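You operate a simulated robot arm through the tools that you are given. There is no shell and no other tool. Be economical: measure what you need, move in short steps, check, and stop when the job is done.

You run a simulated two-armed robot. Do the job below in one go: nothing can be reset, and whatever is moved stays where it is left.

TASK
Pick up the red drink bottle with one hand, pass it to the other hand and put it on the top of the blue trolley. Set down upright: red drink bottle.

The check looks at the end state, three seconds after you hand in, the way a careful person would. Anything else that was tipped, shoved, dropped, spilled or broken makes it a failure.

THE ROBOT
Two 7-joint arms with two-finger parallel grippers on one trunk, on a base that drives. Base frame: it is fixed to the floor where the robot stands at the start and does not move with it; the origin is under the middle of the robot, x ahead of it, y to its left, z up; the surface under the hand at the start is at about z = 80. Lengths are in cm, angles in degrees, forces in N, time in s.
The left shoulder is at the start at [7, 13.4, 112.6], the right one opposite. With the tool pointing down near the work surface each hand reaches from about 10 to 64 cm from the robot's upright axis, wherever it stands, measured 20 degrees to its own side. Places, roughly: red drink bottle (8x8x16 cm) [50, 10, 90]; top of the blue trolley [60, 80, 80]. Payload 1.57 kg a hand.
Tool frame (each hand has its own): the origin (TCP) lies between the finger pads and is the grasp point; the fingertips stand 3 cm ahead of it; z points along the fingers, y is the line along which they close. The gripper opens to 8 cm. The fingers are 1.7 cm wide and 1.2 cm thick; the gripper's body (4 by 8.2 cm) begins 8 cm behind the TCP.
Orientation is that of the tool frame in the base frame, as a unit quaternion [w, x, y, z]. With the fingers straight down and closing along the base's y, the tool's x points along the base's -x, its y along +y and its z along -z.

THE INTERFACE
- The arms move only by the tool apply_moves. It takes "left_deltas", "right_deltas" or both (then of equal length, played together; a hand with none holds still); each is a list that holds one entry, the list of rows, each a list of 7 numbers: the turn, a rotation vector about the base's x, y, z in units of 5 degrees (1.0 is 5 degrees), then the shift along the base's x, y, z in units of 30 mm (1.0 is 30 mm), then the gripper command, from -1 (shut) to 1 (fully open), values between in proportion. In form: [[[wx, wy, wz, dx, dy, dz, grip], ...]]. A call has 1 to 8 rows; each row shifts and turns the commanded pose from where the row before left it. A call with a number of a shift or a turn outside -1 to 1 is refused whole. Rows are played at 5 a second. More than 5 cm and 8.6 degrees between two rows, or a gripper value outside its range, and nothing of the call is played. A pose out of reach is approached as far as the arm can. The call stops where the force on the tool passes 40 N (or 10 N more than at its start, if that is more) or the arm is blocked; 0.2 s more then pass. The fingers move at their own pace (about 15.3 cm/s each) and stop on an object; they squeeze with about 31 N. The grip force told is the motor's: it shows also when the fingers shut on nothing. Time passes only in rows, and 0.2 s behind the last, so rows that do not move let the fingers close. It gives the time, the measured TCP pose, the force on the tool (base axes), the opening and the grip force at its end, in the units of the frame above (readings bear some noise), with the torque about the TCP (base axes, N m) and any sound that the robot's microphone picked up.
- Cameras (640 x 400 px; columns grow to the right, rows downward): "scene" is now at [11.42, 5.08, 135.34]; the picture's right is [0.56, -0.83, 0.00], its down [-0.51, -0.35, -0.79] and it looks along [0.65, 0.44, -0.62] (base axes); focal length 274 px, centre (320, 200). "left" rides on the left gripper at [7.2, 0.7, -12.2] in its tool frame; the picture's right is [-0.09, 1.00, 0.00], its down [-0.84, -0.08, -0.54] and it looks along [-0.54, -0.05, 0.84] (tool axes); focal length 238 px, centre (320, 200). "right" rides on the right gripper at [7.2, -0.7, -12.2] in its tool frame; the picture's right is [0.09, 1.00, 0.00], its down [-0.84, 0.08, -0.54] and it looks along [-0.54, 0.05, 0.84] (tool axes); focal length 238 px, centre (320, 200). There is no depth. A picture from a camera that has moved, and an enlarged one, comes with that camera's place and axes in the base frame and with its lens. The place of the scene camera against the robot may be out by one fixed shift of up to 1.2 cm in any direction.
- capture(camera): a new picture of that camera. No time passes.
- raise_lower(by): slides the trunk up (or, below 0, down) by that many cm; the arms and the scene camera ride with it, the base frame stays. It gives what a move gives, with no picture.
- base_move(legs): drives the robot by 1 to 6 legs, each [ahead, left, turn to the left] in cm, cm and degrees, along the robot's own axes; the way and the turn of a leg run together, so that a leg with both is an arc; at most 150 cm and 180 degrees a leg. The arms and the cameras ride along, it lands a little off, and it stops where it bumps. It gives what a move gives.
- head_to(pan, tilt): turns the head with the scene camera to pan (to the left, within 86 degrees either way) and tilt (down, from -29 to 69), counted from straight ahead of the robot. It gives what a move gives.
- zoom(camera, box): a new picture of the part [left, top, right, bottom] of that camera's present view, enlarged. No time passes.
- sign_off(): hands the job in; it is judged then, once.

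Go step by step. Nothing tells you exact positions but the pictures and the camera data: compare them with the known pose of the tool, close in by small moves and look again before you grip or let go. The budget is 120 turns and 92 pictures, counting those below and the enlarged ones. Unless the task says otherwise, let go and move clear before handing in, and close with one line.

The tools are called after ">>>" as a command line: name --argument value ..., lists and objects as JSON in quotes. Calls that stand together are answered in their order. apply_moves: Moves the arms, as the interface text tells. Its arguments: {"type":"object","properties":{"left_deltas":{"type":"array"},"right_deltas":{"type":"array"}},"required":[]} The other tools are called the same way: raise_lower (by) slides the trunk up or down; base_move (legs) drives the base; head_to (pan, tilt) turns the head that bears the scene camera; capture (camera) takes a picture; zoom (camera, box) takes an enlarged picture of a part of a camera's view; sign_off () hands the job in.

At the start:

```text
time: 0.0
left_position: [30.36, 44.71, 108.73]
left_ee_rot: [0.0, 0.001, 1.0, 0.001]
left_contact_force: [0.3, 0.0, 0.5]
left_ft_torque: [0.01, 0.02, 0.02]
left_gripper_width: 7.97
left_grip_force: 0.0
right_position: [44.87, 2.66, 109.01]
right_ee_rot: [0.0, 0.0, 1.0, 0.0]
right_contact_force: [-0.5, -0.2, 0.4]
right_ft_torque: [0.0, 0.0, 0.01]
right_gripper_width: 8.0
right_grip_force: 0.0
trunk travel left (down, up): [-70.0, 24.0]
robot x, y, heading: [-0.13, 0.11, 0.1]
head pan, tilt: [34.1, 38.2]
```

scene: 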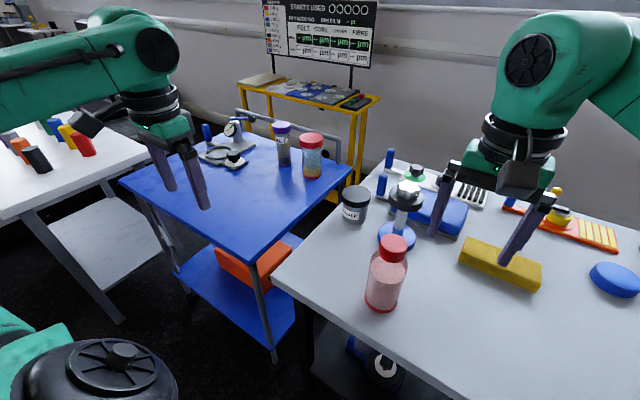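
right: 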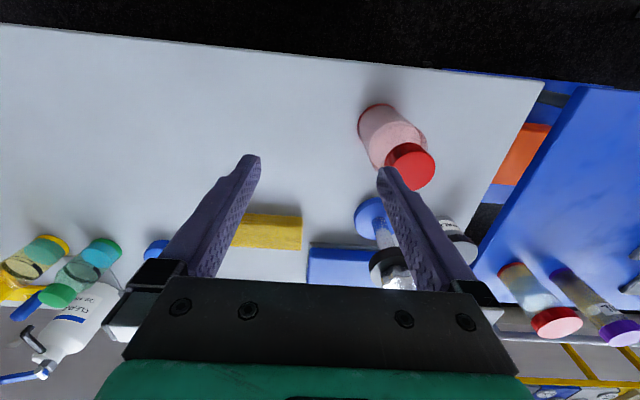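
left: 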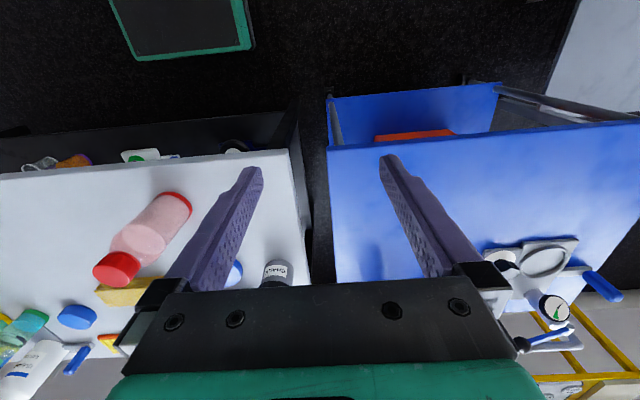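

I see the red bottle near the front-left of the table, at roughly [50, 13], with the trolley to its left. I'll look closer to measure the bottle and the free space on the trolley.

>>> zoom --camera "scene" --box '[320, 200, 480, 330]'

>>> zoom --camera "right" --box '[320, 80, 480, 200]'

>>> zoom --camera "left" --box '[60, 160, 260, 300]'

```text
3.08 times, centred on (400, 265) of scene
camera zoom: at [11.42, 5.08, 135.34], right [0.56, -0.83, 0.0], down [-0.51, -0.35, -0.79], along [0.65, 0.44, -0.62], focal length 842 px, centre (74, 0)
```

zoom: 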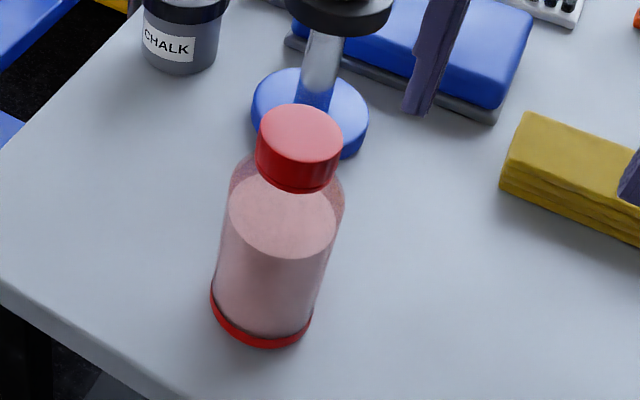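

```text
3.33 times, centred on (400, 140) of right
camera zoom: at [37.66, 1.89, 121.09], right [-0.09, 1.0, 0.0], down [0.84, 0.08, 0.54], along [0.54, 0.05, -0.84], focal length 794 px, centre (53, 400)
```

zoom: 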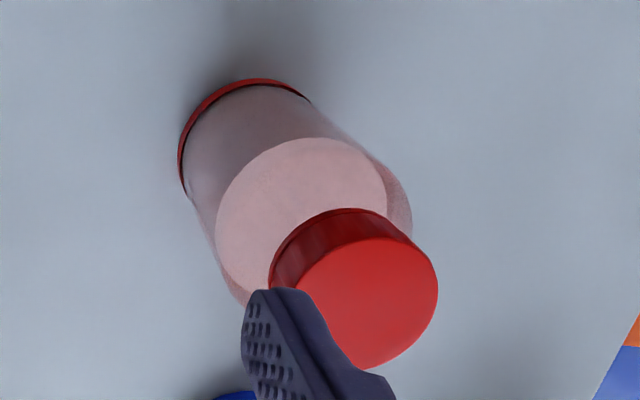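

```text
2.86 times, centred on (160, 230) of left
camera zoom: at [23.14, 45.32, 120.85], right [0.09, 1.0, 0.0], down [0.84, -0.08, 0.54], along [0.54, -0.05, -0.84], focal length 681 px, centre (777, 114)
```

zoom: 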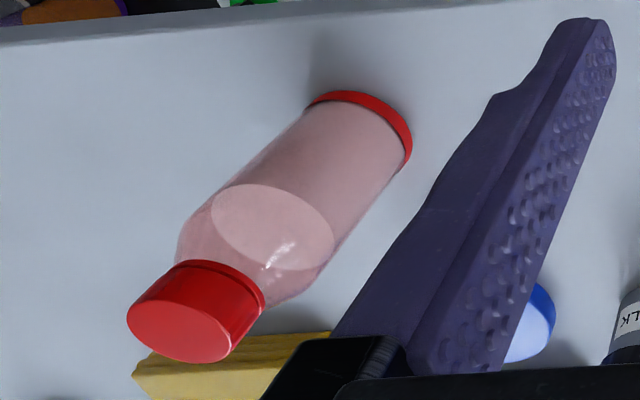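

The views triangulate to a cap centre near [47.8, 13.1] with the top at z≈97.8. The cap is about 5.4 cm wide and the body about 7.4 cm. I plan to grip the cap with the right hand held horizontal, then pass it to the left hand pointing straight down. I start by tilting the right hand.

>>> apply_moves --right_deltas '[[[0, -1, 0, -0.2, 0.15, 0.1, 1], [0, -1, 0, -0.2, 0.15, 0.1, 1], [0, -1, 0, -0.2, 0.15, 0.1, 1], [0, -1, 0, -0.2, 0.15, 0.1, 1], [0, -1, 0, -0.2, 0.15, 0.1, 1], [0, -1, 0, -0.2, 0.15, 0.1, 1], [0, -1, 0, -0.2, 0.15, 0.1, 1], [0, -1, 0, -0.2, 0.15, 0.1, 1]]]'

```text
time: 1.8
left_position: [30.15, 44.68, 108.76]
left_ee_rot: [0.0, 0.001, 1.0, -0.001]
left_contact_force: [-0.9, -0.2, 0.6]
left_ft_torque: [0.0, 0.03, -0.02]
left_gripper_width: 8.01
left_grip_force: 0.1
right_position: [39.94, 6.2, 111.45]
right_ee_rot: [0.344, 0.0, 0.939, 0.0]
right_contact_force: [-0.1, 0.6, 0.1]
right_ft_torque: [0.0, 0.0, 0.01]
right_gripper_width: 8.0
right_grip_force: 0.1
trunk travel left (down, up): [-70.0, 24.0]
robot x, y, heading: [-0.0, 0.02, -0.0]
head pan, tilt: [34.1, 38.2]
```

The tilt is tracking well, so I'll carry on to horizontal and line up in y.

>>> apply_moves --right_deltas '[[[0, -1, 0, 0, 0.25, 0, 1], [0, -1, 0, 0, 0.25, 0, 1], [0, -1, 0, 0, 0.25, 0, 1], [0, -1, 0, 0, 0.25, 0, 1], [0, -1, 0, 0, 0.25, 0, 1], [0, -1, 0, 0, 0.25, 0, 1], [0, -1, 0, 0, 0.25, 0, 1], [0, -1, 0, 0, 0.25, 0, 1]]]'

>>> apply_moves --right_deltas '[[[0, -1, 0, 0, 0.2, 0, 1], [0, -1, 0, 0, 0.2, 0, 1]]]'

>>> capture --camera "scene"

>>> capture --camera "right"

```text
time: 3.6
left_position: [30.26, 44.68, 108.6]
left_ee_rot: [0.001, 0.0, 1.0, 0.0]
left_contact_force: [0.1, 0.2, 0.2]
left_ft_torque: [0.01, -0.01, -0.02]
left_gripper_width: 8.01
left_grip_force: 0.1
right_position: [39.92, 12.37, 111.35]
right_ee_rot: [0.643, 0.0, 0.766, 0.0]
right_contact_force: [0.1, 0.0, 0.2]
right_ft_torque: [-0.03, -0.01, -0.02]
right_gripper_width: 7.98
right_grip_force: 0.2
trunk travel left (down, up): [-70.0, 24.0]
robot x, y, heading: [-0.43, 0.15, 0.1]
head pan, tilt: [34.1, 38.2]
```

```text
time: 4.2
left_position: [30.39, 44.65, 108.71]
left_ee_rot: [-0.001, 0.0, 1.0, 0.0]
left_contact_force: [0.3, 0.3, -0.8]
left_ft_torque: [-0.01, -0.01, 0.01]
left_gripper_width: 8.0
left_grip_force: 0.0
right_position: [40.71, 12.82, 112.1]
right_ee_rot: [0.706, 0.016, 0.708, -0.001]
right_contact_force: [-0.4, 0.4, 0.3]
right_ft_torque: [0.01, 0.03, 0.02]
right_gripper_width: 8.01
right_grip_force: 0.0
trunk travel left (down, up): [-70.0, 24.0]
robot x, y, heading: [-0.06, 0.06, -0.0]
head pan, tilt: [34.1, 38.2]
```

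```text
85 pictures are left
camera scene: at [11.41, 5.13, 135.34], right [0.56, -0.83, 0.0], down [-0.51, -0.35, -0.79], along [0.65, 0.44, -0.62], focal length 274 px, centre (320, 200)
```

scene: 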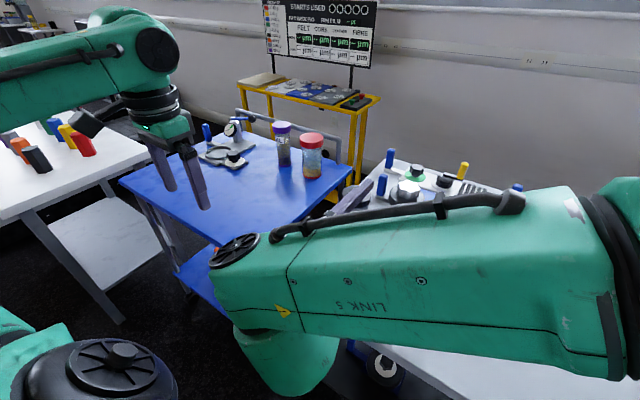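

```text
84 pictures are left
camera right: at [28.57, 12.43, 104.77], right [0.02, 1.0, -0.07], down [-0.54, 0.07, 0.84], along [0.84, 0.02, 0.54], focal length 238 px, centre (320, 200)
```

right: 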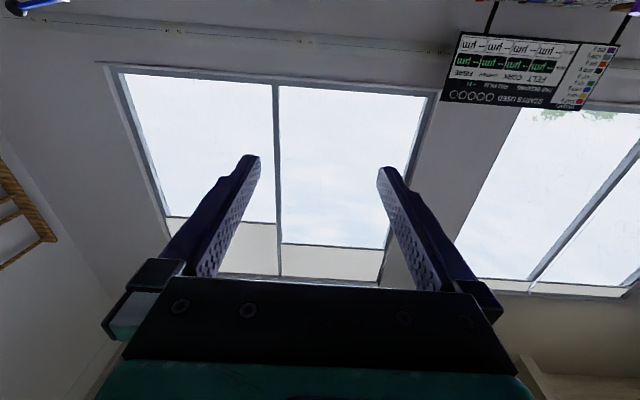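

The forearm now blocks the scene view, so pointing forward is awkward. I'll yaw the hand to point left (+y), which lets it reach the bottle from the right and leaves the space above free for the left hand.

>>> apply_moves --right_deltas '[[[0, 0, 1, 0.1, -0.25, 0, 1], [0, 0, 1, 0.1, -0.25, 0, 1], [0, 0, 1, 0.1, -0.25, 0, 1], [0, 0, 1, 0.1, -0.25, 0, 1], [0, 0, 1, 0.1, -0.25, 0, 1], [0, 0, 1, 0.1, -0.25, 0, 1], [0, 0, 1, 0.1, -0.25, 0, 1], [0, 0, 1, 0.1, -0.25, 0, 1]]]'

>>> capture --camera "scene"

```text
time: 6.0
left_position: [30.17, 44.91, 108.67]
left_ee_rot: [0.0, 0.0, 1.0, 0.0]
left_contact_force: [-0.1, -0.2, 0.5]
left_ft_torque: [-0.04, 0.01, 0.02]
left_gripper_width: 8.0
left_grip_force: 0.1
right_position: [41.22, 9.15, 111.05]
right_ee_rot: [0.668, -0.227, 0.67, 0.23]
right_contact_force: [-0.3, 0.9, 0.2]
right_ft_torque: [0.01, -0.05, -0.05]
right_gripper_width: 7.99
right_grip_force: 0.0
right hand out of reach, approached as far as the arm can: row 8
trunk travel left (down, up): [-70.0, 24.0]
robot x, y, heading: [-0.08, -0.15, -0.0]
head pan, tilt: [34.1, 38.2]
```

```text
83 pictures are left
camera scene: at [11.2, 5.39, 135.35], right [0.56, -0.83, 0.0], down [-0.51, -0.35, -0.79], along [0.65, 0.44, -0.62], focal length 274 px, centre (320, 200)
```

scene: 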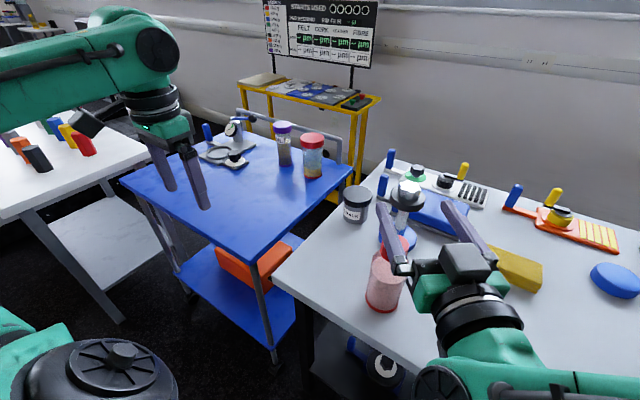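

The view is open again and the hand is yawed about 37°, though the arm reports a reach limit at this spot. I'll shift right and forward, then keep turning.

>>> apply_moves --right_deltas '[[[0, 0, 0, 0.5, -1, 0, 1], [0, 0, 0, 0.5, -1, 0, 1], [0, 0, 1, 0.5, -1, 0, 1], [0, 0, 1, 0, 0, 0, 1]]]'

```text
time: 7.0
left_position: [30.38, 44.6, 108.76]
left_ee_rot: [0.0, 0.0, 1.0, 0.001]
left_contact_force: [-0.1, 0.0, 0.1]
left_ft_torque: [-0.02, 0.02, -0.03]
left_gripper_width: 8.0
left_grip_force: 0.1
right_position: [38.46, 11.94, 109.57]
right_ee_rot: [0.621, -0.255, 0.687, 0.277]
right_contact_force: [-0.7, 0.6, -0.2]
right_ft_torque: [-0.01, 0.02, 0.0]
right_gripper_width: 8.01
right_grip_force: 0.0
right hand out of reach, approached as far as the arm can: row 1, 2, 3, 4
trunk travel left (down, up): [-70.0, 24.0]
robot x, y, heading: [0.26, 0.34, -0.1]
head pan, tilt: [34.1, 38.2]
```

The target pose probably folds the arm too tightly near the shoulder. I'll push the command forward, away from the robot, at the same safe height.

>>> apply_moves --right_deltas '[[[0, 0, 0, 1, 0, 0, 1], [0, 0, 0, 1, 0, 0, 1], [0, 0, 0, 0.5, 0, 0, 1], [0, 0, 0, 0, 0, 0, 1], [0, 0, 0, 0, 0, 0, 1]]]'

>>> capture --camera "scene"

```text
time: 8.2
left_position: [30.29, 44.67, 108.66]
left_ee_rot: [0.0, 0.001, 1.0, 0.0]
left_contact_force: [0.2, 1.0, 0.6]
left_ft_torque: [-0.01, 0.02, 0.03]
left_gripper_width: 8.0
left_grip_force: 0.1
right_position: [46.11, 11.8, 109.67]
right_ee_rot: [0.622, -0.255, 0.687, 0.276]
right_contact_force: [-0.5, 0.0, -0.5]
right_ft_torque: [0.01, -0.03, 0.02]
right_gripper_width: 7.99
right_grip_force: 0.1
trunk travel left (down, up): [-70.0, 24.0]
robot x, y, heading: [-0.07, 0.19, -0.2]
head pan, tilt: [34.1, 38.2]
```

```text
82 pictures are left
camera scene: at [11.39, 5.14, 135.34], right [0.56, -0.83, 0.0], down [-0.51, -0.35, -0.79], along [0.65, 0.44, -0.62], focal length 274 px, centre (320, 200)
```

scene: 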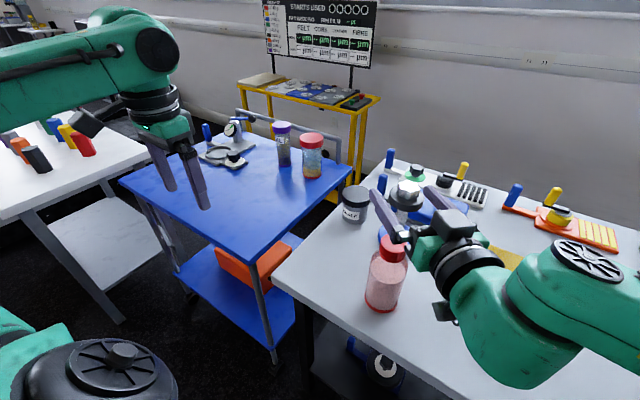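

Each call restarts from the measured pose, and the hand now points diagonally (+x+y) and nearly level, which suits the grasp. I'll level it, then back the base up 12 cm so the arm has room to approach the cap along that diagonal.

>>> apply_moves --right_deltas '[[[0.59, -0.61, 0, 0, 0, 0, 1], [0, 0, 0, 0, 0, 0, 1]]]'

>>> base_move --legs '[[-12, 0, 0]]'

>>> capture --camera "scene"

>>> capture --camera "left"

```text
time: 8.8
left_position: [30.38, 44.53, 108.79]
left_ee_rot: [0.0, 0.001, 1.0, 0.0]
left_contact_force: [0.0, 0.2, 0.1]
left_ft_torque: [0.01, 0.01, 0.0]
left_gripper_width: 8.01
left_grip_force: 0.1
right_position: [46.05, 11.81, 109.7]
right_ee_rot: [0.646, -0.246, 0.663, 0.288]
right_contact_force: [0.4, -0.2, -0.1]
right_ft_torque: [0.01, 0.02, -0.02]
right_gripper_width: 8.0
right_grip_force: 0.0
trunk travel left (down, up): [-70.0, 24.0]
robot x, y, heading: [-0.13, -0.13, -0.3]
head pan, tilt: [34.1, 38.2]
```

```text
time: 10.1
left_position: [18.5, 44.59, 108.64]
left_ee_rot: [-0.001, 0.0, 1.0, -0.001]
left_contact_force: [0.3, -0.2, 0.1]
left_ft_torque: [-0.03, 0.01, -0.03]
left_gripper_width: 7.99
left_grip_force: 0.0
right_position: [34.12, 11.77, 109.61]
right_ee_rot: [0.645, -0.245, 0.664, 0.288]
right_contact_force: [-0.5, 0.9, -0.3]
right_ft_torque: [-0.01, -0.01, -0.04]
right_gripper_width: 8.0
right_grip_force: 0.0
trunk travel left (down, up): [-70.0, 24.0]
robot x, y, heading: [-11.75, -0.16, -0.4]
head pan, tilt: [34.1, 38.2]
```

```text
81 pictures are left
camera scene: at [-0.58, 5.06, 135.33], right [0.56, -0.83, 0.0], down [-0.51, -0.35, -0.78], along [0.65, 0.44, -0.62], focal length 274 px, centre (320, 200)
```

scene: 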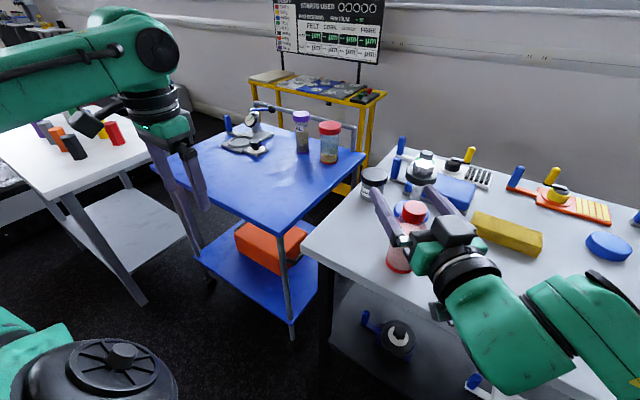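

```text
80 pictures are left
camera left: at [11.21, 45.28, 120.82], right [0.09, 1.0, 0.0], down [0.84, -0.08, 0.54], along [0.54, -0.05, -0.84], focal length 238 px, centre (320, 200)
```

left: 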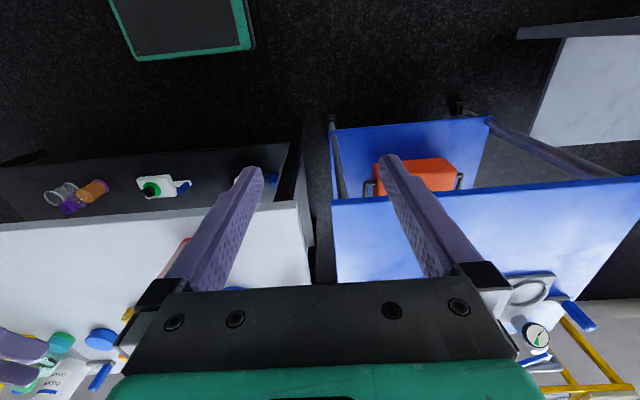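

There is room now, so I'll move to the pre-grasp point about 8 cm short of the cap along the diagonal, at cap height.

>>> apply_moves --right_deltas '[[[0, 0, 0, 0.5, -0.32, -0.84, 1], [0, 0, 0, 0.5, -0.32, -0.84, 1], [0, 0, 0, 0.5, -0.32, -0.84, 1], [0, 0, 0, 0.5, -0.32, -0.84, 1], [0, 0, 0, 0.5, -0.32, -0.84, 1], [0, 0, 0, 0, 0, 0, 1]]]'

>>> zoom --camera "scene" --box '[340, 150, 500, 280]'

>>> capture --camera "right"

```text
time: 11.4
left_position: [18.31, 44.47, 108.73]
left_ee_rot: [0.0, 0.001, 1.0, 0.0]
left_contact_force: [0.6, 0.4, 0.6]
left_ft_torque: [-0.01, 0.03, 0.02]
left_gripper_width: 8.01
left_grip_force: 0.0
right_position: [41.7, 6.97, 96.85]
right_ee_rot: [0.646, -0.247, 0.663, 0.287]
right_contact_force: [0.1, 0.3, 0.3]
right_ft_torque: [-0.01, -0.01, -0.01]
right_gripper_width: 7.99
right_grip_force: 0.1
trunk travel left (down, up): [-70.0, 24.0]
robot x, y, heading: [-11.89, 0.08, -0.1]
head pan, tilt: [34.1, 38.2]
```

```text
3.08 times, centred on (420, 215) of scene
camera zoom: at [-0.74, 5.07, 135.35], right [0.56, -0.83, 0.0], down [-0.51, -0.35, -0.79], along [0.65, 0.44, -0.62], focal length 842 px, centre (12, 154)
```

zoom: 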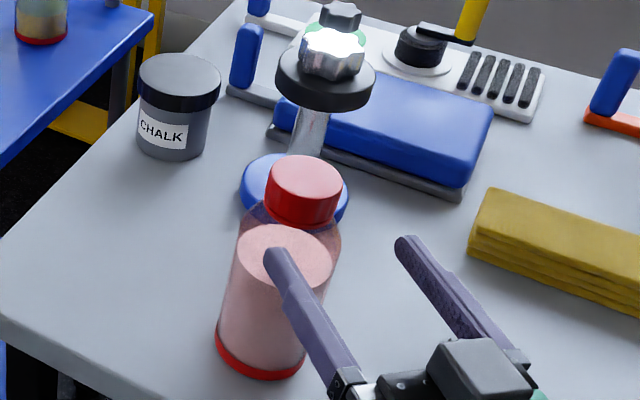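

```text
78 pictures are left
camera right: at [33.11, -1.67, 89.68], right [-0.7, 0.72, -0.03], down [-0.4, -0.36, 0.84], along [0.59, 0.6, 0.54], focal length 238 px, centre (320, 200)
```

right: 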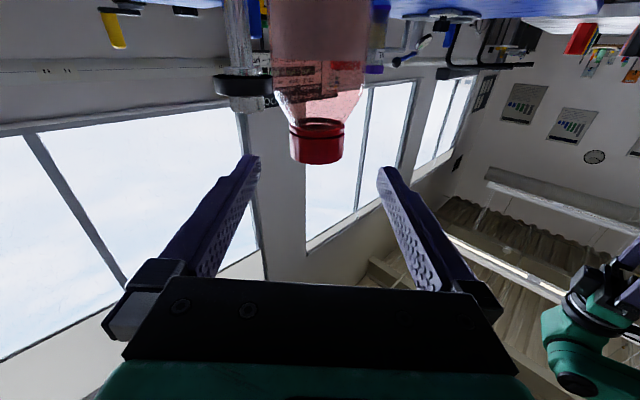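

The right camera shows the cap centred between the fingers, spanning z≈95.5–97.8. I'll advance about 8.7 cm along the diagonal with the gripper open and check before closing.

>>> apply_moves --right_deltas '[[[0, 0, 0, 0.41, 0.405, -0.01, 1], [0, 0, 0, 0.41, 0.405, -0.01, 1], [0, 0, 0, 0.41, 0.405, -0.01, 1], [0, 0, 0, 0.41, 0.405, -0.01, 1], [0, 0, 0, 0.41, 0.405, -0.01, 1], [0, 0, 0, 0, 0, 0, 1]]]'

>>> zoom --camera "scene" --box '[340, 150, 500, 280]'

>>> capture --camera "right"

```text
time: 12.8
left_position: [18.32, 44.51, 108.68]
left_ee_rot: [0.0, 0.001, 1.0, 0.001]
left_contact_force: [0.3, -0.6, -0.1]
left_ft_torque: [0.0, -0.01, 0.02]
left_gripper_width: 8.01
left_grip_force: 0.0
right_position: [47.7, 13.11, 97.01]
right_ee_rot: [0.646, -0.245, 0.663, 0.287]
right_contact_force: [-0.1, -0.5, 0.6]
right_ft_torque: [-0.01, 0.04, -0.02]
right_gripper_width: 8.03
right_grip_force: 0.0
trunk travel left (down, up): [-70.0, 24.0]
robot x, y, heading: [-11.96, 0.29, -0.2]
head pan, tilt: [34.1, 38.2]
```

```text
3.08 times, centred on (420, 215) of scene
camera zoom: at [-0.73, 5.02, 135.35], right [0.56, -0.83, 0.0], down [-0.51, -0.35, -0.79], along [0.65, 0.44, -0.62], focal length 842 px, centre (12, 154)
```

zoom: 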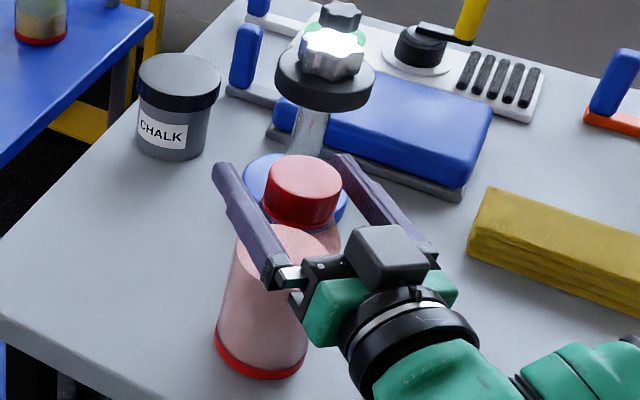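

```text
76 pictures are left
camera right: at [39.22, 4.4, 89.66], right [-0.7, 0.72, -0.03], down [-0.4, -0.36, 0.84], along [0.59, 0.6, 0.54], focal length 238 px, centre (320, 200)
```

right: 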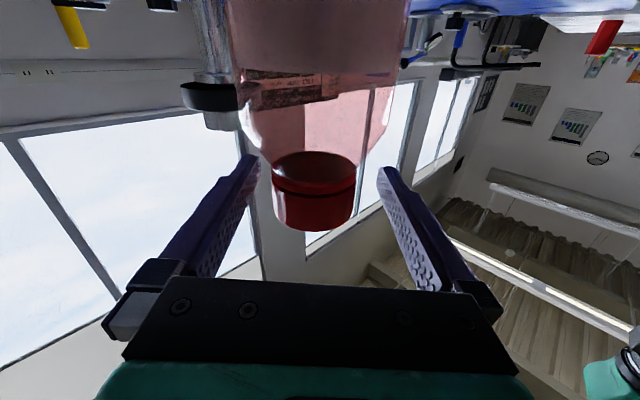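

The cap sits between the fingers. I'll lower 3 mm and close.

>>> apply_moves --right_deltas '[[[0, 0, 0, 0, 0, -0.12, 1], [0, 0, 0, 0, 0, 0, 0], [0, 0, 0, 0, 0, 0, -1], [0, 0, 0, 0, 0, 0, -1], [0, 0, 0, 0, 0, 0, -1]]]'

>>> zoom --camera "scene" --box '[340, 150, 500, 280]'

```text
time: 14.1
left_position: [18.3, 44.51, 108.68]
left_ee_rot: [0.0, 0.001, 1.0, 0.0]
left_contact_force: [-0.1, 0.4, -0.6]
left_ft_torque: [0.03, -0.02, 0.0]
left_gripper_width: 8.01
left_grip_force: 0.0
right_position: [47.78, 13.1, 96.54]
right_ee_rot: [0.646, -0.246, 0.663, 0.287]
right_contact_force: [1.2, -1.6, 1.0]
right_ft_torque: [-0.37, -0.27, -0.02]
right_gripper_width: 4.6
right_grip_force: 31.3
trunk travel left (down, up): [-70.0, 24.0]
robot x, y, heading: [-12.33, 0.32, 0.1]
head pan, tilt: [34.1, 38.2]
```

```text
3.08 times, centred on (420, 215) of scene
camera zoom: at [-0.69, 5.02, 135.34], right [0.56, -0.83, 0.0], down [-0.51, -0.35, -0.79], along [0.65, 0.44, -0.62], focal length 842 px, centre (12, 154)
```

zoom: 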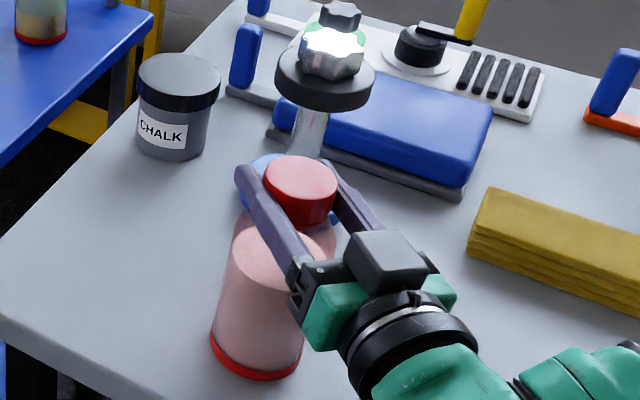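

The grip is firm at 4.6 cm. I'll lift slowly and look.

>>> apply_moves --right_deltas '[[[0, 0, 0, 0, 0, 0.3, -1], [0, 0, 0, 0, 0, 0.6, -1], [0, 0, 0, 0, 0, 0.8, -1], [0, 0, 0, 0, 0, 0.8, -1], [0, 0, 0, 0, 0, 0.8, -1], [0, 0, 0, 0, 0, 0.5, -1], [0, 0, 0, 0, 0, 0, -1]]]'

>>> capture --camera "scene"

>>> capture --camera "right"

```text
time: 15.7
left_position: [18.47, 44.71, 108.66]
left_ee_rot: [-0.001, 0.001, 1.0, 0.0]
left_contact_force: [0.2, -0.5, -0.1]
left_ft_torque: [-0.03, -0.01, -0.01]
left_gripper_width: 7.98
left_grip_force: 0.1
right_position: [47.82, 13.13, 107.85]
right_ee_rot: [0.646, -0.245, 0.664, 0.286]
right_contact_force: [-0.5, -0.4, -4.1]
right_ft_torque: [-0.01, -0.01, -0.01]
right_gripper_width: 4.52
right_grip_force: 31.0
trunk travel left (down, up): [-70.0, 24.0]
robot x, y, heading: [-12.34, -0.07, -0.2]
head pan, tilt: [34.1, 38.2]
```

```text
74 pictures are left
camera scene: at [-0.59, 5.08, 135.33], right [0.56, -0.83, 0.0], down [-0.51, -0.35, -0.78], along [0.65, 0.44, -0.62], focal length 274 px, centre (320, 200)
```

scene: 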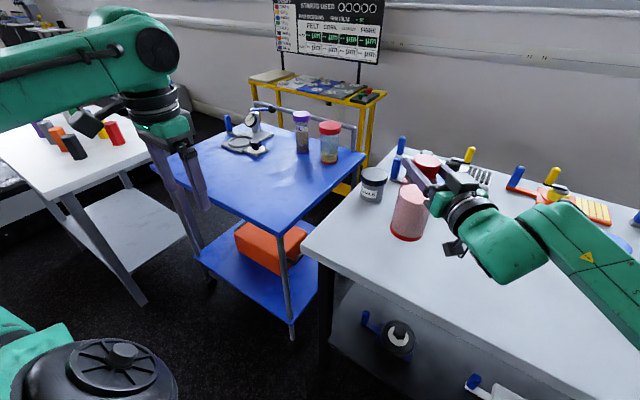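

```text
73 pictures are left
camera right: at [39.27, 4.36, 100.63], right [-0.7, 0.72, -0.03], down [-0.4, -0.36, 0.84], along [0.59, 0.6, 0.54], focal length 238 px, centre (320, 200)
```

right: 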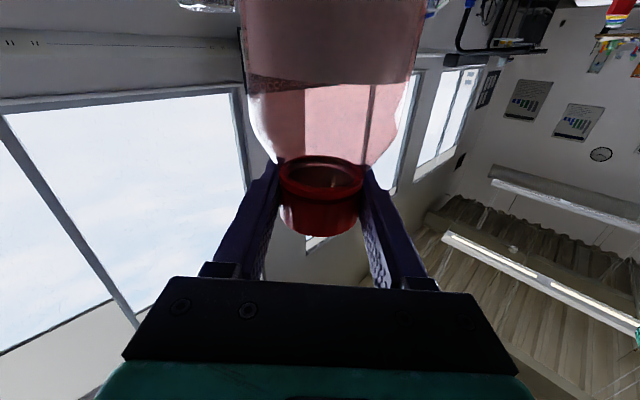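

The bottle is held freely and upright, about 0.4 kg. I'll bring it closer for the handover and raise the left hand at the same time, yawing it -45° so its fingers fit between the right ones.

>>> apply_moves --right_deltas '[[[0, 0, 0, -0.4, 0, 0.1, -1], [0, 0, 0, -0.4, 0, 0.1, -1], [0, 0, 0, -0.4, 0, 0.1, -1], [0, 0, 0, -0.4, 0, 0.1, -1], [0, 0, 0, -0.4, 0, 0.1, -1], [0, 0, 0, -0.4, 0, 0.1, -1], [0, 0, 0, -0.4, 0, 0.1, -1], [0, 0, 0, -0.4, 0, 0, -1]]]' --left_deltas '[[[0, 0, -1, 0.3, 0, 0.75, 1], [0, 0, -1, 0.3, 0, 0.75, 1], [0, 0, -1, 0.3, 0, 0.75, 1], [0, 0, -1, 0.3, 0, 0.75, 1], [0, 0, -1, 0.3, 0, 0.75, 1], [0, 0, -1, 0.3, 0, 0.75, 1], [0, 0, -1, 0.3, 0, 0.75, 1], [0, 0, -1, 0.3, 0, 0.75, 1]]]'

>>> capture --camera "scene"

```text
time: 17.4
left_position: [25.52, 44.49, 126.02]
left_ee_rot: [0.001, 0.343, 0.939, 0.002]
left_contact_force: [-0.5, 0.0, -0.3]
left_ft_torque: [0.01, -0.01, 0.04]
left_gripper_width: 8.0
left_grip_force: 0.0
left hand out of reach, approached as far as the arm can: row 8
right_position: [37.95, 12.95, 110.06]
right_ee_rot: [0.645, -0.245, 0.664, 0.287]
right_contact_force: [-0.5, -0.3, -3.1]
right_ft_torque: [-0.01, -0.02, -0.02]
right_gripper_width: 4.48
right_grip_force: 31.0
trunk travel left (down, up): [-70.0, 24.0]
robot x, y, heading: [-12.0, -0.09, -0.1]
head pan, tilt: [34.1, 38.2]
```

```text
72 pictures are left
camera scene: at [-0.59, 4.93, 135.33], right [0.56, -0.83, 0.0], down [-0.51, -0.34, -0.79], along [0.65, 0.44, -0.62], focal length 274 px, centre (320, 200)
```

scene: 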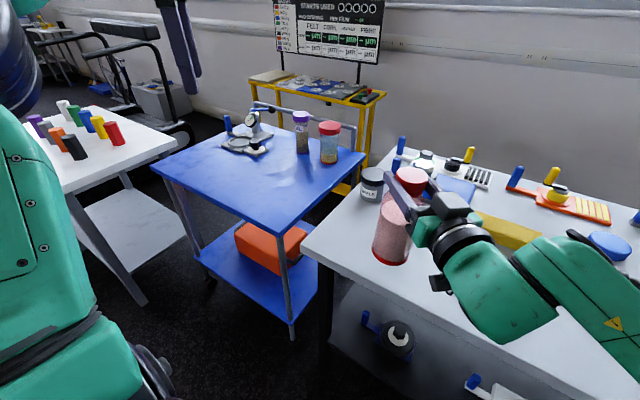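

The left hand is near its height limit. I'll raise the trunk 12 cm and then bring both hands down relative to it, which gives the left arm headroom.

>>> raise_lower --by 12

>>> apply_moves --right_deltas '[[[0, 0, 0, 0, 0, -0.5, -1], [0, 0, 0, 0, 0, -0.5, -1], [0, 0, 0, 0, 0, -0.5, -1], [0, 0, 0, 0, 0, -0.5, -1], [0, 0, 0, 0, 0, -0.5, -1], [0, 0, 0, 0, 0, -0.5, -1], [0, 0, 0, 0, 0, -0.5, -1], [0, 0, 0, 0, 0, -0.5, -1]]]' --left_deltas '[[[0, 0, -0.33, 0.3, -0.6, -0.4, 1], [0, 0, 0, 0.3, -0.6, -0.4, 1], [0, 0, 0, 0.3, -0.6, -0.4, 1], [0, 0, 0, 0.3, -0.6, -0.4, 1], [0, 0, 0, 0.3, -0.6, -0.4, 1], [0, 0, 0, 0.3, -0.6, -0.2, 1], [0, 0, 0, 0.3, -0.6, 0, 1], [0, 0, 0, 0.3, -0.6, 0, 1]]]'

>>> capture --camera "scene"

>>> capture --camera "left"

```text
time: 18.9
left_position: [25.43, 44.53, 138.02]
left_ee_rot: [0.0, 0.342, 0.94, 0.0]
left_contact_force: [0.2, -0.3, -0.3]
left_ft_torque: [-0.03, 0.0, -0.02]
left_gripper_width: 8.0
left_grip_force: 0.1
right_position: [38.01, 13.12, 121.91]
right_ee_rot: [0.645, -0.245, 0.664, 0.287]
right_contact_force: [-0.3, 0.0, -5.2]
right_ft_torque: [-0.02, -0.02, 0.03]
right_gripper_width: 4.5
right_grip_force: 30.7
trunk travel left (down, up): [-82.0, 12.0]
robot x, y, heading: [-12.13, 0.33, -0.2]
head pan, tilt: [34.1, 38.2]
```

```text
time: 20.8
left_position: [32.76, 30.22, 131.28]
left_ee_rot: [0.0, 0.357, 0.934, 0.001]
left_contact_force: [-0.3, 0.5, -0.6]
left_ft_torque: [-0.01, 0.02, 0.03]
left_gripper_width: 7.99
left_grip_force: 0.1
right_position: [38.06, 13.02, 109.88]
right_ee_rot: [0.646, -0.245, 0.664, 0.287]
right_contact_force: [0.4, 0.6, -4.0]
right_ft_torque: [-0.08, 0.01, -0.01]
right_gripper_width: 4.52
right_grip_force: 31.9
trunk travel left (down, up): [-82.0, 12.0]
robot x, y, heading: [-12.07, 0.27, -0.2]
head pan, tilt: [34.1, 38.2]
```

```text
71 pictures are left
camera scene: at [-0.53, 4.98, 147.33], right [0.56, -0.83, 0.0], down [-0.51, -0.35, -0.78], along [0.65, 0.44, -0.62], focal length 274 px, centre (320, 200)
```

scene: 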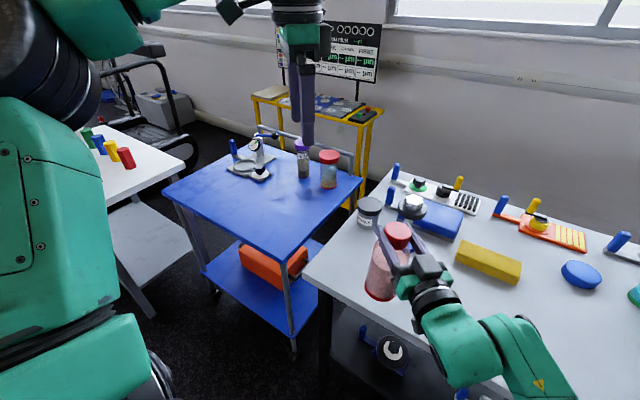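

```text
70 pictures are left
camera left: at [27.79, 35.41, 143.46], right [0.73, 0.68, 0.0], down [0.57, -0.62, 0.54], along [0.37, -0.4, -0.84], focal length 238 px, centre (320, 200)
```

left: 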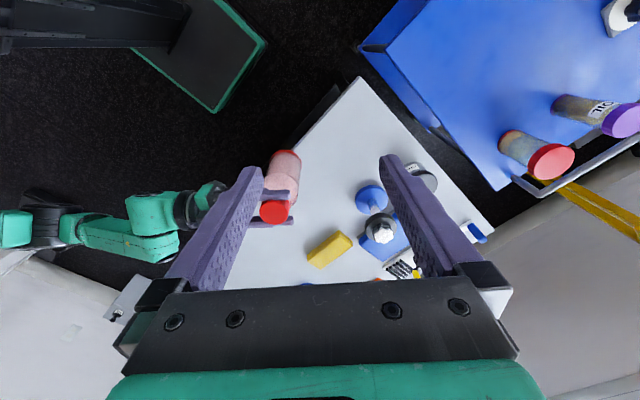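

Both hands look right and the bottle hangs upright. I'll bring the left hand over the cap, staying high.

>>> apply_moves --left_deltas '[[[0, 0, -0.5, 0.22, -0.72, -0.3, 1], [0, 0, 0, 0.22, -0.72, -0.3, 1], [0, 0, 0, 0.22, -0.72, -0.3, 1], [0, 0, 0, 0.22, -0.72, -0.3, 1], [0, 0, 0, 0.22, -0.72, -0.3, 1], [0, 0, 0, 0.22, -0.72, -0.3, 1], [0, 0, 0, 0.22, -0.72, -0.3, 1], [0, 0, 0, 0.22, -0.72, -0.3, 1]]]'

>>> capture --camera "scene"

>>> capture --camera "left"

```text
time: 22.6
left_position: [37.27, 15.22, 125.12]
left_ee_rot: [0.001, 0.376, 0.926, 0.001]
left_contact_force: [-0.1, -0.4, 0.3]
left_ft_torque: [-0.01, -0.03, 0.0]
left_gripper_width: 8.02
left_grip_force: 0.1
left hand out of reach, approached as far as the arm can: row 8
right_position: [38.01, 13.21, 109.94]
right_ee_rot: [0.646, -0.245, 0.664, 0.286]
right_contact_force: [-0.8, 0.0, -3.9]
right_ft_torque: [-0.02, -0.02, 0.0]
right_gripper_width: 4.5
right_grip_force: 31.0
trunk travel left (down, up): [-82.0, 12.0]
robot x, y, heading: [-12.22, 0.02, 0.1]
head pan, tilt: [34.1, 38.2]
```

```text
69 pictures are left
camera scene: at [-0.65, 5.13, 147.34], right [0.56, -0.83, 0.0], down [-0.51, -0.35, -0.78], along [0.65, 0.44, -0.62], focal length 274 px, centre (320, 200)
```

scene: 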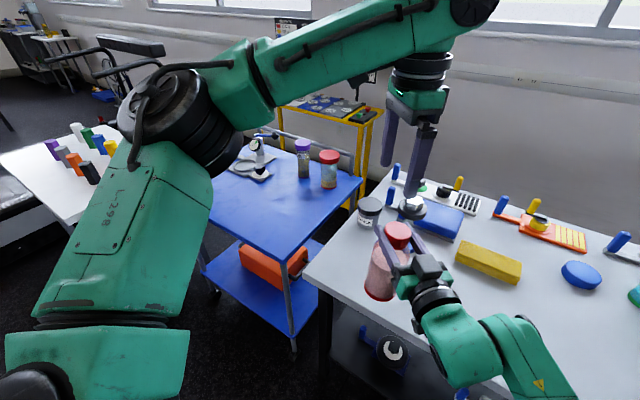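

```text
68 pictures are left
camera left: at [32.47, 20.68, 137.29], right [0.76, 0.65, 0.0], down [0.54, -0.64, 0.54], along [0.35, -0.41, -0.84], focal length 238 px, centre (320, 200)
```

left: 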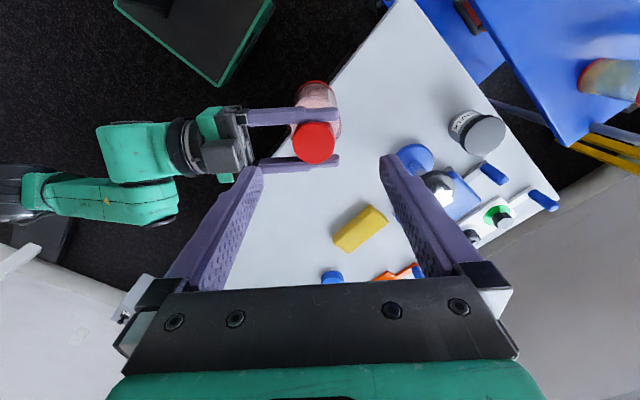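

The left hand is only about 2 cm off and 13 cm above the cap. It should reach more easily lower down, so I'll descend to z≈116 (tips still above the cap) while centring.

>>> apply_moves --left_deltas '[[[0, 0, 0, 0, 0, -0.8, 1], [0, 0, 0, 0, 0, -0.8, 1], [0, 0, 0, 0.1, -0.25, -0.7, 1], [0, 0, 0, 0.15, -0.45, -0.7, 1], [0, 0, 0, 0, 0, 0, 1]]]'

>>> capture --camera "left"

>>> zoom --camera "scene" --box '[320, 140, 480, 320]'

```text
time: 23.8
left_position: [38.12, 12.97, 115.99]
left_ee_rot: [0.0, 0.377, 0.926, 0.001]
left_contact_force: [-0.6, 0.5, 0.1]
left_ft_torque: [-0.01, 0.03, 0.03]
left_gripper_width: 8.0
left_grip_force: 0.0
right_position: [37.95, 13.17, 110.01]
right_ee_rot: [0.646, -0.246, 0.664, 0.286]
right_contact_force: [-0.4, 0.5, -4.2]
right_ft_torque: [-0.04, 0.01, -0.03]
right_gripper_width: 4.52
right_grip_force: 31.3
trunk travel left (down, up): [-82.0, 12.0]
robot x, y, heading: [-11.92, -0.34, -0.3]
head pan, tilt: [34.1, 38.2]
```

```text
67 pictures are left
camera left: at [33.31, 18.53, 128.21], right [0.76, 0.65, 0.0], down [0.54, -0.64, 0.54], along [0.35, -0.41, -0.84], focal length 238 px, centre (320, 200)
```

left: 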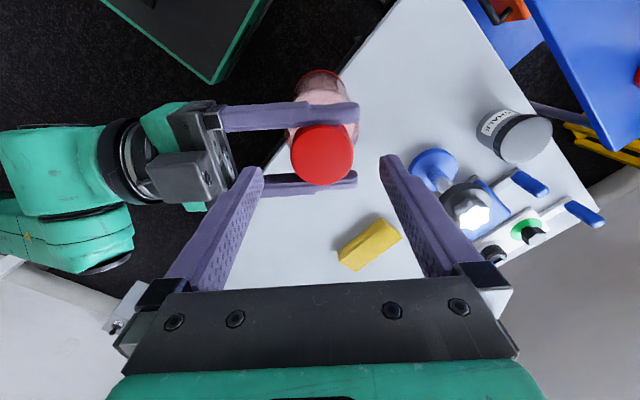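

```text
2.22 times, centred on (400, 230) of scene
camera zoom: at [-0.63, 5.16, 147.33], right [0.56, -0.83, 0.0], down [-0.51, -0.35, -0.78], along [0.65, 0.44, -0.62], focal length 608 px, centre (142, 133)
```

zoom: 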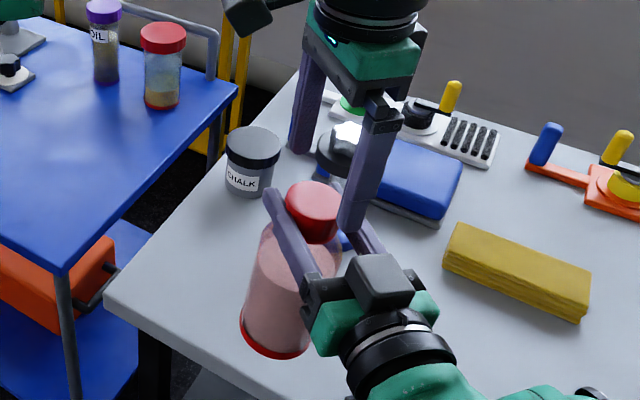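

The left camera puts the cap centre at about [37.85, 13.5], within 5 mm of the left TCP. I'll correct that and descend 4 cm so the tips straddle the cap.

>>> apply_moves --left_deltas '[[[0, 0, 0, -0.08, 0.15, -0.2, 1], [0, 0, 0, 0, 0, -0.4, 1], [0, 0, 0, 0, 0, -0.4, 1], [0, 0, 0, 0, 0, -0.33, 1], [0, 0, 0, 0, 0, 0, 1]]]'

>>> capture --camera "left"

>>> zoom --camera "scene" --box '[320, 140, 480, 320]'

>>> capture --camera "right"

```text
time: 24.9
left_position: [37.89, 13.38, 111.98]
left_ee_rot: [0.0, 0.378, 0.926, 0.0]
left_contact_force: [-0.2, 0.3, 0.3]
left_ft_torque: [0.02, 0.01, -0.03]
left_gripper_width: 8.0
left_grip_force: 0.0
right_position: [37.98, 13.19, 109.94]
right_ee_rot: [0.646, -0.245, 0.664, 0.286]
right_contact_force: [1.2, -0.5, -4.4]
right_ft_torque: [-0.03, -0.04, -0.01]
right_gripper_width: 4.5
right_grip_force: 30.9
trunk travel left (down, up): [-82.0, 12.0]
robot x, y, heading: [-12.33, -0.15, -0.2]
head pan, tilt: [34.1, 38.2]
```

```text
65 pictures are left
camera left: at [33.17, 18.84, 124.23], right [0.76, 0.65, 0.0], down [0.54, -0.64, 0.54], along [0.35, -0.41, -0.84], focal length 238 px, centre (320, 200)
```

left: 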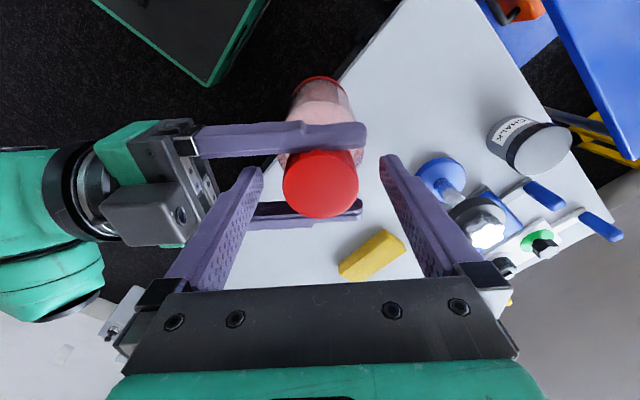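

```text
2.22 times, centred on (400, 230) of scene
camera zoom: at [-0.61, 5.09, 147.33], right [0.56, -0.83, 0.0], down [-0.51, -0.35, -0.78], along [0.65, 0.44, -0.62], focal length 608 px, centre (142, 133)
```

zoom: 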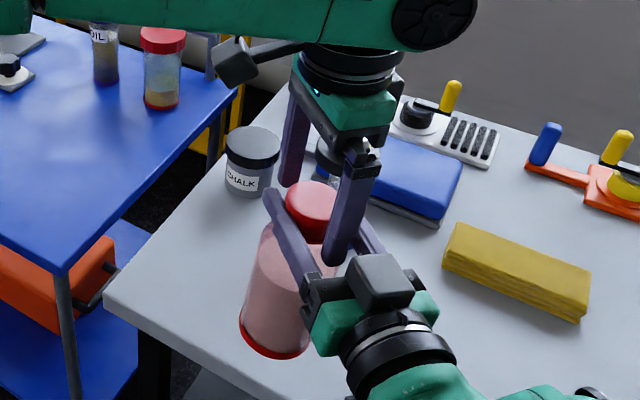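

```text
63 pictures are left
camera right: at [29.51, 4.37, 102.67], right [-0.7, 0.72, -0.03], down [-0.4, -0.36, 0.84], along [0.59, 0.6, 0.54], focal length 238 px, centre (320, 200)
```

right: 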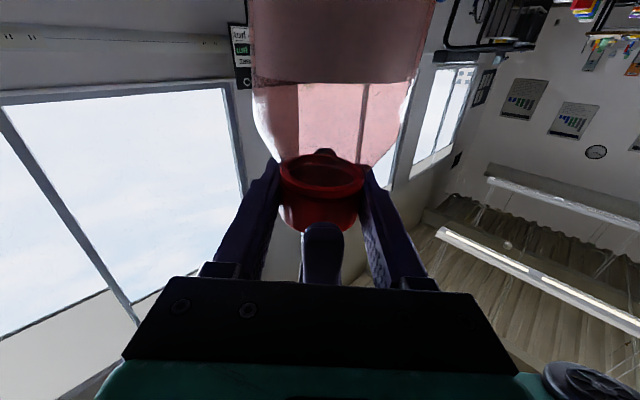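

The left fingers straddle the cap with tips near its lower edge, clear of the right fingers. I'll close the left hand.

>>> apply_moves --left_deltas '[[[0, 0, 0, 0, 0, 0, 0.3], [0, 0, 0, 0, 0, 0, -1], [0, 0, 0, 0, 0, 0, -1], [0, 0, 0, 0, 0, 0, -1]]]'

>>> zoom --camera "scene" --box '[320, 140, 480, 320]'

>>> capture --camera "right"

```text
time: 25.9
left_position: [37.97, 13.26, 112.06]
left_ee_rot: [0.001, 0.377, 0.926, 0.001]
left_contact_force: [1.1, 0.6, 0.4]
left_ft_torque: [0.03, 0.05, -0.12]
left_gripper_width: 4.48
left_grip_force: 30.5
right_position: [38.02, 13.12, 109.96]
right_ee_rot: [0.646, -0.245, 0.664, 0.287]
right_contact_force: [-1.7, -1.6, -4.1]
right_ft_torque: [-0.05, -0.08, 0.13]
right_gripper_width: 4.47
right_grip_force: 30.8
trunk travel left (down, up): [-82.0, 12.0]
robot x, y, heading: [-12.14, 0.13, -0.1]
head pan, tilt: [34.1, 38.2]
```

```text
2.22 times, centred on (400, 230) of scene
camera zoom: at [-0.61, 5.08, 147.33], right [0.56, -0.83, 0.0], down [-0.51, -0.35, -0.78], along [0.65, 0.44, -0.62], focal length 608 px, centre (142, 133)
```

zoom: 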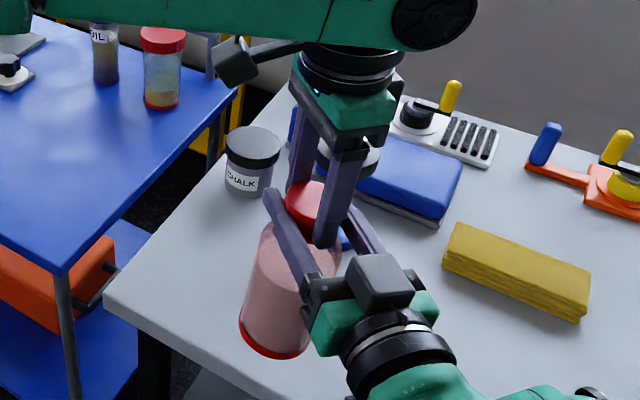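

```text
61 pictures are left
camera right: at [29.51, 4.37, 102.67], right [-0.7, 0.72, -0.03], down [-0.4, -0.36, 0.84], along [0.59, 0.6, 0.54], focal length 238 px, centre (320, 200)
```

right: 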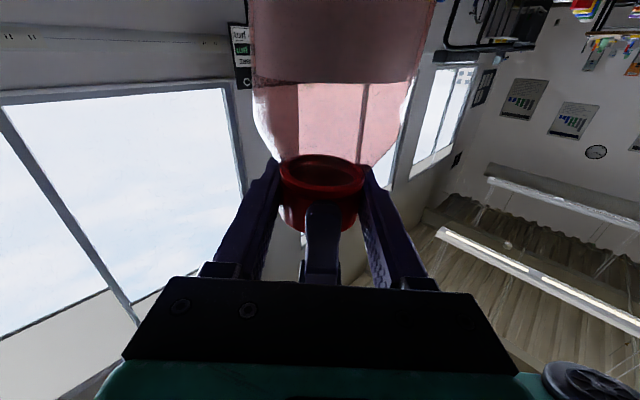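

Both hands hold the cap. I'll open the right hand and check that the left carries the weight.

>>> apply_moves --right_deltas '[[[0, 0, 0, 0, 0, 0, -0.2], [0, 0, 0, 0, 0, 0, 0.4], [0, 0, 0, 0, 0, 0, 1], [0, 0, 0, 0, 0, 0, 1]]]' --left_deltas '[[[0, 0, 0, 0, 0, 0, -1], [0, 0, 0, 0, 0, 0, -1], [0, 0, 0, 0, 0, 0, -1], [0, 0, 0, 0, 0, 0, -1]]]'

>>> zoom --camera "scene" --box '[320, 140, 480, 320]'

```text
time: 26.9
left_position: [37.8, 13.17, 112.06]
left_ee_rot: [0.001, 0.377, 0.926, 0.001]
left_contact_force: [0.0, -0.5, -3.9]
left_ft_torque: [-0.04, -0.03, 0.03]
left_gripper_width: 4.48
left_grip_force: 31.3
right_position: [38.17, 13.04, 109.93]
right_ee_rot: [0.645, -0.245, 0.664, 0.288]
right_contact_force: [-0.8, 0.9, -0.3]
right_ft_torque: [0.02, 0.03, 0.01]
right_gripper_width: 8.03
right_grip_force: 0.0
trunk travel left (down, up): [-82.0, 12.0]
robot x, y, heading: [-12.25, 0.32, 0.1]
head pan, tilt: [34.1, 38.2]
```

```text
2.22 times, centred on (400, 230) of scene
camera zoom: at [-0.61, 5.08, 147.33], right [0.56, -0.83, 0.0], down [-0.51, -0.35, -0.78], along [0.65, 0.44, -0.62], focal length 608 px, centre (142, 133)
```

zoom: 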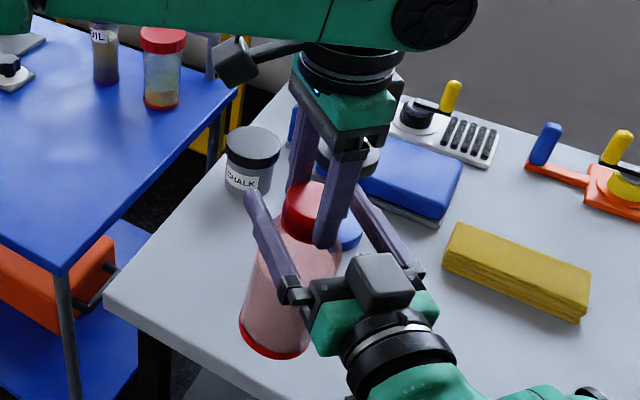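

The left hand carries the bottle (3.9 N). I'll move it away along the diagonal, out of the open right jaws.

>>> apply_moves --left_deltas '[[[0, 0, 0, 0.3, 0.3, 0, -1], [0, 0, 0, 0.47, 0.46, 0, -1], [0, 0, 0, 0.47, 0.46, 0, -1], [0, 0, 0, 0.47, 0.46, 0, -1], [0, 0, 0, 0.47, 0.46, 0, -1], [0, 0, 0, 0.3, 0.3, 0, -1]]]'

>>> capture --camera "scene"

```text
time: 28.4
left_position: [43.8, 21.17, 111.96]
left_ee_rot: [0.001, 0.376, 0.926, 0.001]
left_contact_force: [-0.1, -0.1, -4.2]
left_ft_torque: [0.0, -0.02, 0.0]
left_gripper_width: 4.45
left_grip_force: 31.7
left hand out of reach, approached as far as the arm can: row 4, 5, 6
right_position: [38.06, 13.16, 109.88]
right_ee_rot: [0.645, -0.245, 0.664, 0.288]
right_contact_force: [-0.4, 0.1, -0.1]
right_ft_torque: [-0.01, -0.01, 0.02]
right_gripper_width: 7.98
right_grip_force: 0.1
trunk travel left (down, up): [-82.0, 12.0]
robot x, y, heading: [-11.89, 0.07, -0.2]
head pan, tilt: [34.1, 38.2]
```

```text
59 pictures are left
camera scene: at [-0.58, 5.12, 147.33], right [0.56, -0.83, 0.0], down [-0.51, -0.35, -0.78], along [0.65, 0.44, -0.62], focal length 274 px, centre (320, 200)
```

scene: 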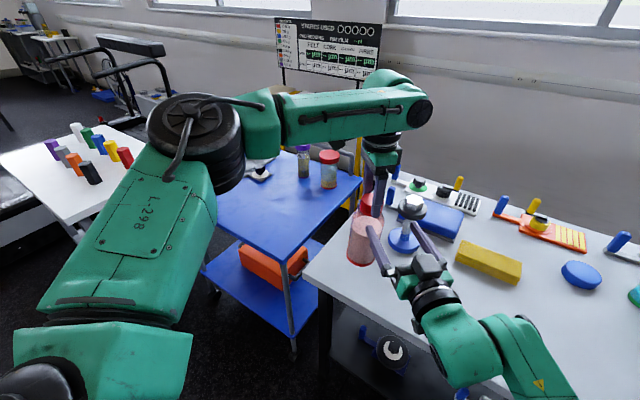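

The bottle is clear of the right hand and free space on the trolley spans roughly x 40–65, y 50–105. I'll pull the right hand away, then drive the base left.

>>> apply_moves --right_deltas '[[[0, 0, 0, 0.1, -0.6, 0, 1], [0, 0, 0, 0.1, -0.6, 0, 1], [0, 0, 0, 0.1, -0.6, 0, 0], [0, 0, 0, 0.1, -0.6, 0, 0], [0, 0, 0, 0, 0, 0, 0]]]'

>>> base_move --legs '[[0, 25, 0]]'

>>> capture --camera "scene"

```text
time: 29.6
left_position: [43.89, 21.23, 111.91]
left_ee_rot: [0.002, 0.377, 0.926, 0.002]
left_contact_force: [-0.1, 0.2, -3.7]
left_ft_torque: [-0.01, -0.01, 0.03]
left_gripper_width: 4.47
left_grip_force: 30.9
right_position: [39.24, 6.03, 109.86]
right_ee_rot: [0.645, -0.245, 0.664, 0.287]
right_contact_force: [-0.4, 0.4, 0.7]
right_ft_torque: [-0.04, -0.02, -0.02]
right_gripper_width: 4.0
right_grip_force: 0.1
trunk travel left (down, up): [-82.0, 12.0]
robot x, y, heading: [-12.24, -0.13, -0.5]
head pan, tilt: [34.1, 38.2]
```

```text
time: 31.4
left_position: [43.95, 45.98, 111.86]
left_ee_rot: [0.001, 0.376, 0.927, 0.002]
left_contact_force: [0.9, -0.2, -4.3]
left_ft_torque: [-0.01, 0.01, 0.0]
left_gripper_width: 4.46
left_grip_force: 31.4
right_position: [39.21, 30.62, 109.91]
right_ee_rot: [0.646, -0.245, 0.664, 0.287]
right_contact_force: [0.3, 0.1, 0.2]
right_ft_torque: [0.0, 0.03, 0.01]
right_gripper_width: 4.0
right_grip_force: 0.1
trunk travel left (down, up): [-82.0, 12.0]
robot x, y, heading: [-12.2, 24.93, 0.0]
head pan, tilt: [34.1, 38.2]
```

```text
58 pictures are left
camera scene: at [-0.57, 29.76, 147.34], right [0.56, -0.83, 0.0], down [-0.51, -0.35, -0.79], along [0.65, 0.44, -0.62], focal length 274 px, centre (320, 200)
```

scene: 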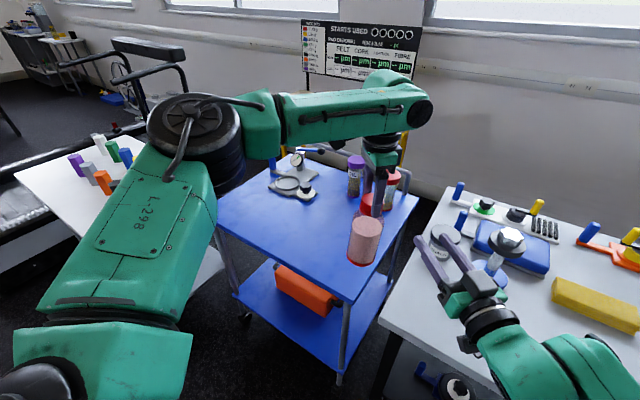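

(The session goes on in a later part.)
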